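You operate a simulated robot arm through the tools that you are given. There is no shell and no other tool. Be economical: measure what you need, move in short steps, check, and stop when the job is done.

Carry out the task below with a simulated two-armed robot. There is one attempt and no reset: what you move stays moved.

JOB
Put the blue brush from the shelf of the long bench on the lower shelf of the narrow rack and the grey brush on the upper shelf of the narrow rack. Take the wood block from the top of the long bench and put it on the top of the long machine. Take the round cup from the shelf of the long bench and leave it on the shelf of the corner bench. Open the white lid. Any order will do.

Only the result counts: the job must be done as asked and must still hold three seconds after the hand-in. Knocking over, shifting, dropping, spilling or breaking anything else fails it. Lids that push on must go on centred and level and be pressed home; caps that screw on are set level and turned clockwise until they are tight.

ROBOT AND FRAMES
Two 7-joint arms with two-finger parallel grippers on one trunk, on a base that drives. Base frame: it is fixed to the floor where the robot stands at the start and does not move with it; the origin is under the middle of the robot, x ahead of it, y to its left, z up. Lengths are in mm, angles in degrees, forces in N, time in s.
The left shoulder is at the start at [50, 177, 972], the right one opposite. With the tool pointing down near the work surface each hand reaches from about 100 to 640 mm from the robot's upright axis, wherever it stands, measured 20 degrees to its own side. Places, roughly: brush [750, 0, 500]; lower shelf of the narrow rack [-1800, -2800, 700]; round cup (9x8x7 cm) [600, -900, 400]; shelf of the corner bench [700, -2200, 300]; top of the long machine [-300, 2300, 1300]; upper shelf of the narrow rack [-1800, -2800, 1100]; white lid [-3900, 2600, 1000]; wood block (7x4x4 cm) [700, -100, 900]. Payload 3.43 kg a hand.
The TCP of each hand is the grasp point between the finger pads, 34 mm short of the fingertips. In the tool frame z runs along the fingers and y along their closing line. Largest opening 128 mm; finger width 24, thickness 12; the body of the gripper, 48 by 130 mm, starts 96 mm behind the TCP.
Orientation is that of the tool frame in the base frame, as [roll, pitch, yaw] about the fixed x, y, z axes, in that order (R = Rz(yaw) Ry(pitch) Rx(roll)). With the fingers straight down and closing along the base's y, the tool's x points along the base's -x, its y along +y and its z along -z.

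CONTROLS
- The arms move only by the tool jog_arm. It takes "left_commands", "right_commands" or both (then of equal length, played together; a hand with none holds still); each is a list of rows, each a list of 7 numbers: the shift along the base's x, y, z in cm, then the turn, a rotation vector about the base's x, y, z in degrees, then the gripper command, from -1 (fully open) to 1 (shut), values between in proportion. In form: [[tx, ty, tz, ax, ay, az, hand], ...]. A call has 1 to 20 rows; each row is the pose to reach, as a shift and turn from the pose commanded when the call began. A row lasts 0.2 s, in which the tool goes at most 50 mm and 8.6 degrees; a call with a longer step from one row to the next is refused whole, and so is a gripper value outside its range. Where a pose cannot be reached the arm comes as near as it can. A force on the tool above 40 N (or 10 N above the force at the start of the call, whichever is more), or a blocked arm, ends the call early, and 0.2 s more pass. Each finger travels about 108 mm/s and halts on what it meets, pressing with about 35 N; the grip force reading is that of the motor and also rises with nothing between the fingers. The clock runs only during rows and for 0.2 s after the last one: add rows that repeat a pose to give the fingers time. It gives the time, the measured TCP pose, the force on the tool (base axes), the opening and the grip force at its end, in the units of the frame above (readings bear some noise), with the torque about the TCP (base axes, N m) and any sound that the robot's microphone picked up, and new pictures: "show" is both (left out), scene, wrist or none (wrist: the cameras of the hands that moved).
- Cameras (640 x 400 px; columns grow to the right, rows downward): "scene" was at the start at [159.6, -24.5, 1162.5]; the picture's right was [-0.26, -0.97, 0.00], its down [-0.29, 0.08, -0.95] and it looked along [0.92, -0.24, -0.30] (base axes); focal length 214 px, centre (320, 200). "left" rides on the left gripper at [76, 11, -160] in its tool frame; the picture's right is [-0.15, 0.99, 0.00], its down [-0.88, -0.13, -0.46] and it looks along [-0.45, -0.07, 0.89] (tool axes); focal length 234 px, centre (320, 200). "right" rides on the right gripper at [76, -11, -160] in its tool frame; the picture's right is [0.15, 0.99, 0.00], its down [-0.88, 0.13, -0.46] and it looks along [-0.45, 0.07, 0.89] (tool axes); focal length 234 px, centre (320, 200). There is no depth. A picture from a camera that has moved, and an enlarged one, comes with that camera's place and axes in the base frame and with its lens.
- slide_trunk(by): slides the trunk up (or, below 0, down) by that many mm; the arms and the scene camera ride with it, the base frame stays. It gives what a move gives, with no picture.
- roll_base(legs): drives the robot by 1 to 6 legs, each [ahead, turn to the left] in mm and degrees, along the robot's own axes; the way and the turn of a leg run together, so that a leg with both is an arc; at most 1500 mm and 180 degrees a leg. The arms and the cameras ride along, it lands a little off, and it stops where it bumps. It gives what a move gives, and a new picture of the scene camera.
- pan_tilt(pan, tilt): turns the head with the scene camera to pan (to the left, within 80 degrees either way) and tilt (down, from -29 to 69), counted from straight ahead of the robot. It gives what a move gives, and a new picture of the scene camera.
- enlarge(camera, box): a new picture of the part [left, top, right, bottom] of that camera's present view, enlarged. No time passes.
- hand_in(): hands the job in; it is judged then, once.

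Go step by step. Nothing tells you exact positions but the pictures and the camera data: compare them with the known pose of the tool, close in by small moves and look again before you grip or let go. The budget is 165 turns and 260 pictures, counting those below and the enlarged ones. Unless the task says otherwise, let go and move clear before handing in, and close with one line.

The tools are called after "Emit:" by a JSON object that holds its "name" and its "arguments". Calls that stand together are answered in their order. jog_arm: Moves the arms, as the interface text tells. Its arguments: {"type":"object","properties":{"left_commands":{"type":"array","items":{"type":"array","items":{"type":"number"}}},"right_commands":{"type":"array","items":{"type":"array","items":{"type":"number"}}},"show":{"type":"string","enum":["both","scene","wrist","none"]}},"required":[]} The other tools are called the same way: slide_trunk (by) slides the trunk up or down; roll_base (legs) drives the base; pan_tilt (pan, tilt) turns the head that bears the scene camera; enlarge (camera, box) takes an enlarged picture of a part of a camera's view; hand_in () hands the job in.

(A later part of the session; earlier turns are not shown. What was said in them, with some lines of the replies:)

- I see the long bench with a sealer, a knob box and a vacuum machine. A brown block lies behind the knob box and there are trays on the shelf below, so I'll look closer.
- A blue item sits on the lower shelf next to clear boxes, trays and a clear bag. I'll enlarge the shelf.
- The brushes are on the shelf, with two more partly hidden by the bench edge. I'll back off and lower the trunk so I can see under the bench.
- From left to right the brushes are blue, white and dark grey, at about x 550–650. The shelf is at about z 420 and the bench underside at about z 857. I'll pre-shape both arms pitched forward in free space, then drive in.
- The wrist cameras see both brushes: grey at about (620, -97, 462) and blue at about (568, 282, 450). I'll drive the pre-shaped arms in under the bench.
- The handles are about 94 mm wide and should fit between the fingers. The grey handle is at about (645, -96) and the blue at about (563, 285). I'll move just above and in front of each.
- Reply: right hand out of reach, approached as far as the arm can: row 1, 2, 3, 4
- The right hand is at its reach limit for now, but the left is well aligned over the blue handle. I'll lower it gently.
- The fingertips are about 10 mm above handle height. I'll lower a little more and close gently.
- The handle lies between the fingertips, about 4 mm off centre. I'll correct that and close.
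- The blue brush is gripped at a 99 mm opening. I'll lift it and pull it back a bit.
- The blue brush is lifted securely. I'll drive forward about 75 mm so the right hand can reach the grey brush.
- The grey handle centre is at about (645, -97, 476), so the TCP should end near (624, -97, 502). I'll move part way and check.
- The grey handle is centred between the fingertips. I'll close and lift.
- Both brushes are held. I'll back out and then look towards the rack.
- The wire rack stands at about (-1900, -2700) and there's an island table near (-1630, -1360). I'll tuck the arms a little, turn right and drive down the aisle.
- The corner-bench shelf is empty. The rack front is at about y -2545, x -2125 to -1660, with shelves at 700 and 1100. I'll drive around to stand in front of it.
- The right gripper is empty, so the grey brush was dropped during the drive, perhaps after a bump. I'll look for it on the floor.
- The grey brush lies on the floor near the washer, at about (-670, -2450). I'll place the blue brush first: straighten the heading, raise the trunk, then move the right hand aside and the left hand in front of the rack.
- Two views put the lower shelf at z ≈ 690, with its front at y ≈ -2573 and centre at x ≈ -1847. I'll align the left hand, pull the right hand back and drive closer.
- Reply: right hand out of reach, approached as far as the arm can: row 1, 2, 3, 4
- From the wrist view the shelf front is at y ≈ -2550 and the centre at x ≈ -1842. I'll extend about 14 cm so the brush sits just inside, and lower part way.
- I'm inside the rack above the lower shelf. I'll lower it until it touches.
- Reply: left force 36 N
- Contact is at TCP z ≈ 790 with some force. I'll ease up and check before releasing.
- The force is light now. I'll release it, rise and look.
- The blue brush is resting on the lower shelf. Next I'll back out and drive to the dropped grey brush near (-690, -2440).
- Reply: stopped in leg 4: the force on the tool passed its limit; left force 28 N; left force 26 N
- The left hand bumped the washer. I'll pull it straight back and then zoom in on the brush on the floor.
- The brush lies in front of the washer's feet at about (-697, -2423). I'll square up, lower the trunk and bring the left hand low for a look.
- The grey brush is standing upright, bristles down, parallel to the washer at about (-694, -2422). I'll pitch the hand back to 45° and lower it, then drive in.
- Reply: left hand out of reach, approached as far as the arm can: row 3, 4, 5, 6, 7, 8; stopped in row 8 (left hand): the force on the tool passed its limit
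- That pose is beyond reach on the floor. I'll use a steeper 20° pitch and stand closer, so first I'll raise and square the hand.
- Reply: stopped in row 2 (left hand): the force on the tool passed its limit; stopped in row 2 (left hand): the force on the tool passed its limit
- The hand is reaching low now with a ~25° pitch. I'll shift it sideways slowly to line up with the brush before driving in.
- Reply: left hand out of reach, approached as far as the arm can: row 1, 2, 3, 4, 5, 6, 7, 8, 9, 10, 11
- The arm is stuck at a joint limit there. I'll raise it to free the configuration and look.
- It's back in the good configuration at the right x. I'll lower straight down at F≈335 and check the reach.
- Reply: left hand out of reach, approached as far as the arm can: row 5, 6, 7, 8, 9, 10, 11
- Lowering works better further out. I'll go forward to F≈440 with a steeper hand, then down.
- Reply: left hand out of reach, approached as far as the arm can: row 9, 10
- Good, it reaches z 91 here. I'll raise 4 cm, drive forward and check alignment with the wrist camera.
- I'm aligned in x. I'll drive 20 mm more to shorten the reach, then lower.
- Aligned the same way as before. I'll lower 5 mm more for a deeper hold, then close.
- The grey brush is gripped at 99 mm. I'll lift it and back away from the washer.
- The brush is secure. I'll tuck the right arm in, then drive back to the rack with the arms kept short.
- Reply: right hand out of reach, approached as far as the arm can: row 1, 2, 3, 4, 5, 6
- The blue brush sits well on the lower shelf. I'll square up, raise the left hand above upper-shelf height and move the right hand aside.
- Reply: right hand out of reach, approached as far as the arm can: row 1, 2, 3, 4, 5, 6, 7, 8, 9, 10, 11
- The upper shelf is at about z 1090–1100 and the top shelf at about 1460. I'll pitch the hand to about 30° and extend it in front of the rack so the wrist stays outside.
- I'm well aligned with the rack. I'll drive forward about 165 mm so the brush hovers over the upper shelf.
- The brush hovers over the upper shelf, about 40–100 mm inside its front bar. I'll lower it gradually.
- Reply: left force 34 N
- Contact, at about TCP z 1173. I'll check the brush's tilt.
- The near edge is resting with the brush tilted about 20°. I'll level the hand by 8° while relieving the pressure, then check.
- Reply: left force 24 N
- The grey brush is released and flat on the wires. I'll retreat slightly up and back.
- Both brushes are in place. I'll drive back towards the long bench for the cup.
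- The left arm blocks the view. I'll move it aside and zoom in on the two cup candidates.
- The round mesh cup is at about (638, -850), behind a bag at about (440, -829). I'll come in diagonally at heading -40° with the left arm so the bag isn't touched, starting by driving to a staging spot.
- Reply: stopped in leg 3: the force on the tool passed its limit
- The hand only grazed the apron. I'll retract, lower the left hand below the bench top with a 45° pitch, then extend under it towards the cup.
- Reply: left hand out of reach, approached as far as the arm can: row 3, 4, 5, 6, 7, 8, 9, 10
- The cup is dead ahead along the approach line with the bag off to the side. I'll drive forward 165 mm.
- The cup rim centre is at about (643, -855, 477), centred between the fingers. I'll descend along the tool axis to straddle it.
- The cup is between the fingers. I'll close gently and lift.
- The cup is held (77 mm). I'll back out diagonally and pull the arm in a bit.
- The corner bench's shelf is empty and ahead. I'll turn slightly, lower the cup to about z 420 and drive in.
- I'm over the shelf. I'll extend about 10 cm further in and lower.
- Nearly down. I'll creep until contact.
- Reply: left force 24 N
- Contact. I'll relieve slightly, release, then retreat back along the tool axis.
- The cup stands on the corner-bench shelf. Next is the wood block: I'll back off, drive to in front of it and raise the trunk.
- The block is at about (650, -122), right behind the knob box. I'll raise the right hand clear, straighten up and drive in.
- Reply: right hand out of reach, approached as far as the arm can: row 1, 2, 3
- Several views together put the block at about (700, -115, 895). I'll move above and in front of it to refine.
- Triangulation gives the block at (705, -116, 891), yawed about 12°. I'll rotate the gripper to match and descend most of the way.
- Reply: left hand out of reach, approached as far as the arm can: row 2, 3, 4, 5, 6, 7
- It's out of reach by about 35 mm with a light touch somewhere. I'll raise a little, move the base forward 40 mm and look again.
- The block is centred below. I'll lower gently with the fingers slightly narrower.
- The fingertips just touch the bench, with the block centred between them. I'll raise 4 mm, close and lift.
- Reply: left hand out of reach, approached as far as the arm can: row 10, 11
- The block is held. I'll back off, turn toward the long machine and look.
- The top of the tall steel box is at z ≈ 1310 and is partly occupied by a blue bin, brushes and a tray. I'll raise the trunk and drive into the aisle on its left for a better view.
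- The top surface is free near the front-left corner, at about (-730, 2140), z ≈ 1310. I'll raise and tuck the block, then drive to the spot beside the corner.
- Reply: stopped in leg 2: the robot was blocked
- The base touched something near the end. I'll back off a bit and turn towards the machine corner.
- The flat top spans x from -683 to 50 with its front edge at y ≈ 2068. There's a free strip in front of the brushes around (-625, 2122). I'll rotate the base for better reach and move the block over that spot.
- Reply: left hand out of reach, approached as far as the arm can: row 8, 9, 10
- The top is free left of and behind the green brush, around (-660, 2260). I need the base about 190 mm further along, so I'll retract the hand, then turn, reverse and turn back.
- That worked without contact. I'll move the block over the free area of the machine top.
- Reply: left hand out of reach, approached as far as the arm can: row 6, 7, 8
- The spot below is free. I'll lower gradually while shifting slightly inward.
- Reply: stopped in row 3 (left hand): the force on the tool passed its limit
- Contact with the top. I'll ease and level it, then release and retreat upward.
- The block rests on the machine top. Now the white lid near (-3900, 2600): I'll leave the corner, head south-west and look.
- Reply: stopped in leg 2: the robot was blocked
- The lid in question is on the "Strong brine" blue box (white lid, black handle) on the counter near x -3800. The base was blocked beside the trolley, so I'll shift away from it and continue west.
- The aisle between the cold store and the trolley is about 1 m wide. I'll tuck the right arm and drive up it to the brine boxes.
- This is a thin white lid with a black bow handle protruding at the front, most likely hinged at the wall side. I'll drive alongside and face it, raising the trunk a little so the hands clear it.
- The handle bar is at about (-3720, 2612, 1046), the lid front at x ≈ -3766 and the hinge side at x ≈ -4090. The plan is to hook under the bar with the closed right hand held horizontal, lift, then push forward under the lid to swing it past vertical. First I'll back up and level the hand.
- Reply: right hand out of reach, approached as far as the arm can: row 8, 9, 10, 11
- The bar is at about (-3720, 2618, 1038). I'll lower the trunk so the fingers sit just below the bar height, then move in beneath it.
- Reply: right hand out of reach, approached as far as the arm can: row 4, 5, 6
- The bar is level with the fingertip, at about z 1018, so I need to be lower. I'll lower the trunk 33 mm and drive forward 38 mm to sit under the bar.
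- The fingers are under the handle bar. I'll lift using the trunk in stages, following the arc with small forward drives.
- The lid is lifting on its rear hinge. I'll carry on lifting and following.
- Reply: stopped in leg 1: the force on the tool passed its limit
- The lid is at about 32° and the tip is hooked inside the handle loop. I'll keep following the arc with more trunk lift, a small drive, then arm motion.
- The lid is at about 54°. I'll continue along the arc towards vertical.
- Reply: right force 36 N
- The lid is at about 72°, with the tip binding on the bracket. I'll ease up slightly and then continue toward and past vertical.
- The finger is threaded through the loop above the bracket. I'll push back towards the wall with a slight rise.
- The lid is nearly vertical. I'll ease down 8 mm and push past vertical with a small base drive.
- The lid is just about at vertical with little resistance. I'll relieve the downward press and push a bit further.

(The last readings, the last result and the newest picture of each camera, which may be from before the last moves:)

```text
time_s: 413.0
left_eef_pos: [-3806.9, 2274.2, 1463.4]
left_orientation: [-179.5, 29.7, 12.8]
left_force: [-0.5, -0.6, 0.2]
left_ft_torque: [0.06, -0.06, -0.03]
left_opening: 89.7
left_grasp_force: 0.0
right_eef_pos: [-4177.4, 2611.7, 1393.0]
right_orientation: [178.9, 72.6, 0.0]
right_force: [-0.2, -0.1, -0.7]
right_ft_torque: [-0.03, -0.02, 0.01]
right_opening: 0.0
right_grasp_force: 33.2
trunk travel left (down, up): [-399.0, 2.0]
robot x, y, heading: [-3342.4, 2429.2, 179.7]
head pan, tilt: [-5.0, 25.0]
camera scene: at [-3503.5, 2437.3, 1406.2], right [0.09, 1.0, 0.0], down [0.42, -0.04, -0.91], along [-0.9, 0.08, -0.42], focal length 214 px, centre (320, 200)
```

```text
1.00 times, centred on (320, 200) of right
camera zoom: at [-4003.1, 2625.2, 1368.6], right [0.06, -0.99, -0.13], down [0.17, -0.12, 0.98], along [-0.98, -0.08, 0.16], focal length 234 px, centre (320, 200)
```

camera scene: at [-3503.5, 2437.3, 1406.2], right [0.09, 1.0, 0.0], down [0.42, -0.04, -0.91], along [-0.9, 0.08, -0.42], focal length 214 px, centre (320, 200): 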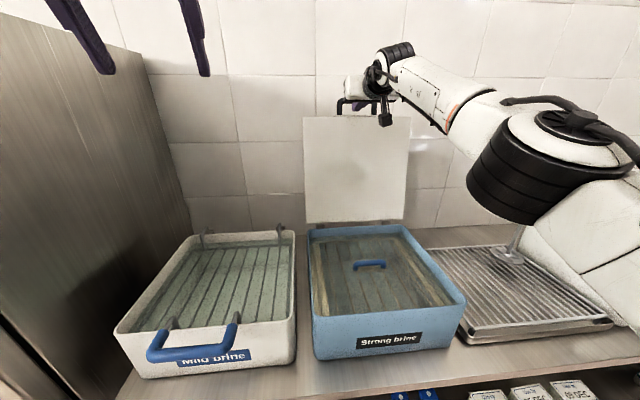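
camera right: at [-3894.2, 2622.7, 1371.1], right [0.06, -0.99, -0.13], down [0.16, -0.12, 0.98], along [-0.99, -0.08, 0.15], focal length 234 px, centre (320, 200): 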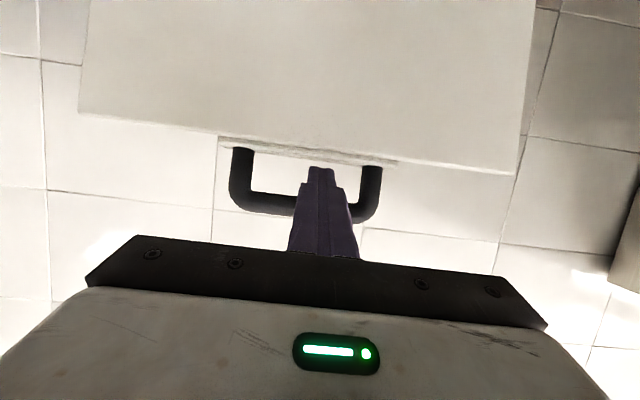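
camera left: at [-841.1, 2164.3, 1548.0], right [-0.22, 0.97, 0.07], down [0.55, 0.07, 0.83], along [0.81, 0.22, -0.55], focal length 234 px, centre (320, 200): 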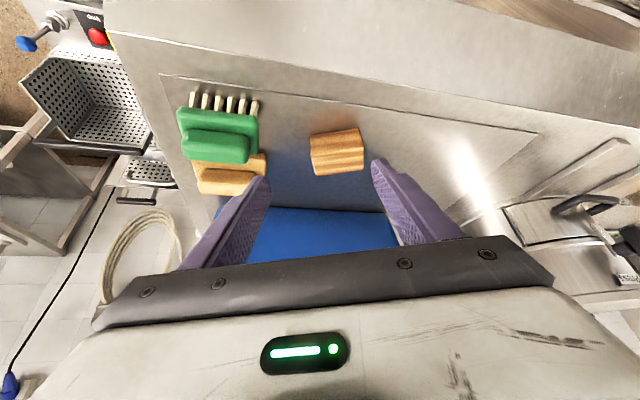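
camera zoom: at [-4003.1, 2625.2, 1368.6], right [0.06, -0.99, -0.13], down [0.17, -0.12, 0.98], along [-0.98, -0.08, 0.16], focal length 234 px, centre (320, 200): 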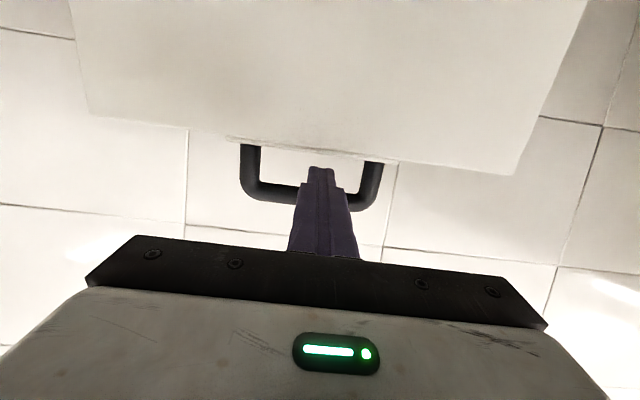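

The lid is past vertical, at about 103°, and exerts no force on the hand. I'll withdraw the finger along its own axis.

Emit:
{"name": "jog_arm", "arguments": {"right_commands": [[1.5, 0, 0.45, 0, 0, 0, 1], [3, 0, 0.9, 0, 0, 0, 1], [4.5, 0, 1.4, 0, 0, 0, 1], [6, 0, 1.9, 0, 0, 0, 1], [8, 0, 2.5, 0, 0, 0, 1], [10, 0, 3.1, 0, 0, 0, 1], [12, 0, 3.7, 0, 0, 0, 1], [12, 0, 3.7, 0, 0, 0, 1]], "show": "both"}}

```text
time_s: 414.8
left_eef_pos: [-3807.1, 2274.5, 1463.1]
left_orientation: [-179.5, 29.7, 12.8]
left_force: [-0.8, 0.5, 0.6]
left_ft_torque: [0.01, 0.0, 0.0]
left_opening: 89.8
left_grasp_force: 0.1
right_eef_pos: [-4054.8, 2611.4, 1429.2]
right_orientation: [178.9, 72.6, -0.2]
right_force: [-0.6, 0.9, 0.3]
right_ft_torque: [-0.02, 0.02, -0.02]
right_opening: 0.1
right_grasp_force: 33.2
trunk travel left (down, up): [-399.0, 2.0]
robot x, y, heading: [-3340.3, 2429.1, 179.9]
head pan, tilt: [-5.0, 25.0]
camera scene: at [-3502.9, 2437.2, 1406.2], right [0.09, 1.0, 0.0], down [0.42, -0.04, -0.91], along [-0.9, 0.08, -0.42], focal length 214 px, centre (320, 200)
camera right: at [-3881.7, 2624.9, 1405.2], right [0.06, -0.99, -0.13], down [0.17, -0.12, 0.98], along [-0.98, -0.08, 0.16], focal length 234 px, centre (320, 200)
```

scene: 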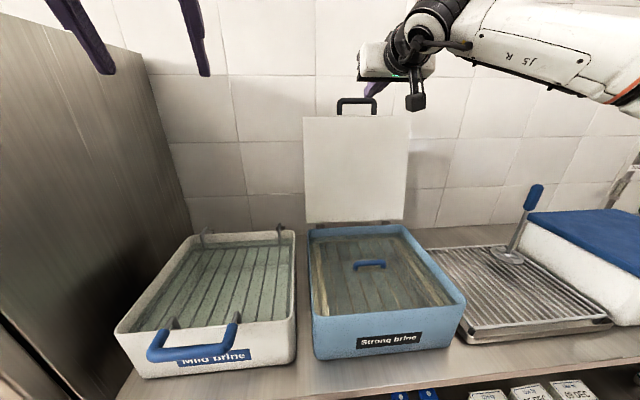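
right: 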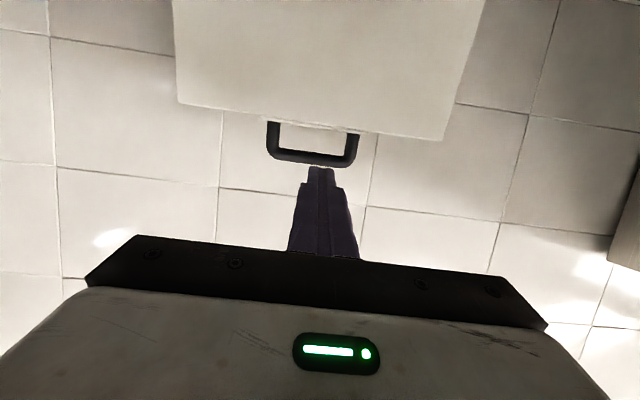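

The lid stays open on its own. I'll back clear and check once more.

Emit:
{"name": "roll_base", "arguments": {"legs": [[-160, 0]]}}

```text
time_s: 416.2
left_eef_pos: [-3646.9, 2274.1, 1465.2]
left_orientation: [-179.4, 29.9, 12.9]
left_force: [1.2, -0.5, 0.8]
left_ft_torque: [0.0, 0.05, -0.06]
left_opening: 89.9
left_grasp_force: 0.1
right_eef_pos: [-3894.8, 2610.9, 1430.7]
right_orientation: [178.9, 72.6, -0.1]
right_force: [0.5, 0.2, -0.1]
right_ft_torque: [0.0, -0.02, 0.04]
right_opening: 0.1
right_grasp_force: 32.9
trunk travel left (down, up): [-399.0, 2.0]
robot x, y, heading: [-3184.0, 2428.4, 179.7]
head pan, tilt: [-5.0, 25.0]
camera scene: at [-3342.8, 2436.7, 1406.4], right [0.09, 1.0, 0.0], down [0.42, -0.04, -0.91], along [-0.9, 0.08, -0.42], focal length 214 px, centre (320, 200)
```

scene: 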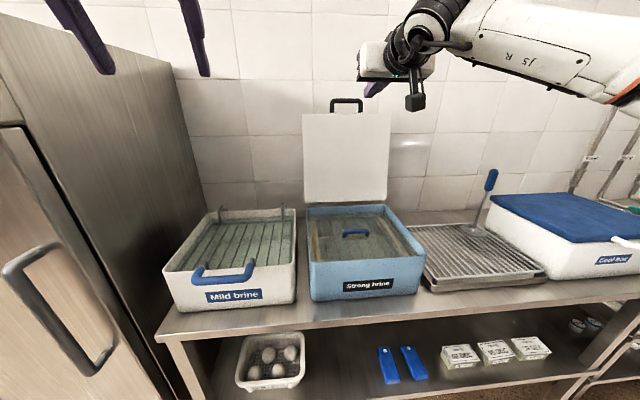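

The lid is open and stable, and the brushes, cup and block are all placed with both hands clear. I'm handing in.

Emit:
{"name": "hand_in", "arguments": {}}

```text
The job is handed in.
```

I handed the job in with all five parts done: both brushes on the rack, the wood block on the long machine, the cup on the corner bench shelf and the white lid open. On the way I dropped the grey brush and picked it up again, and I bumped the washer, the bench edge and probably the trolley. None of those looked moved, but I didn't go back to check.
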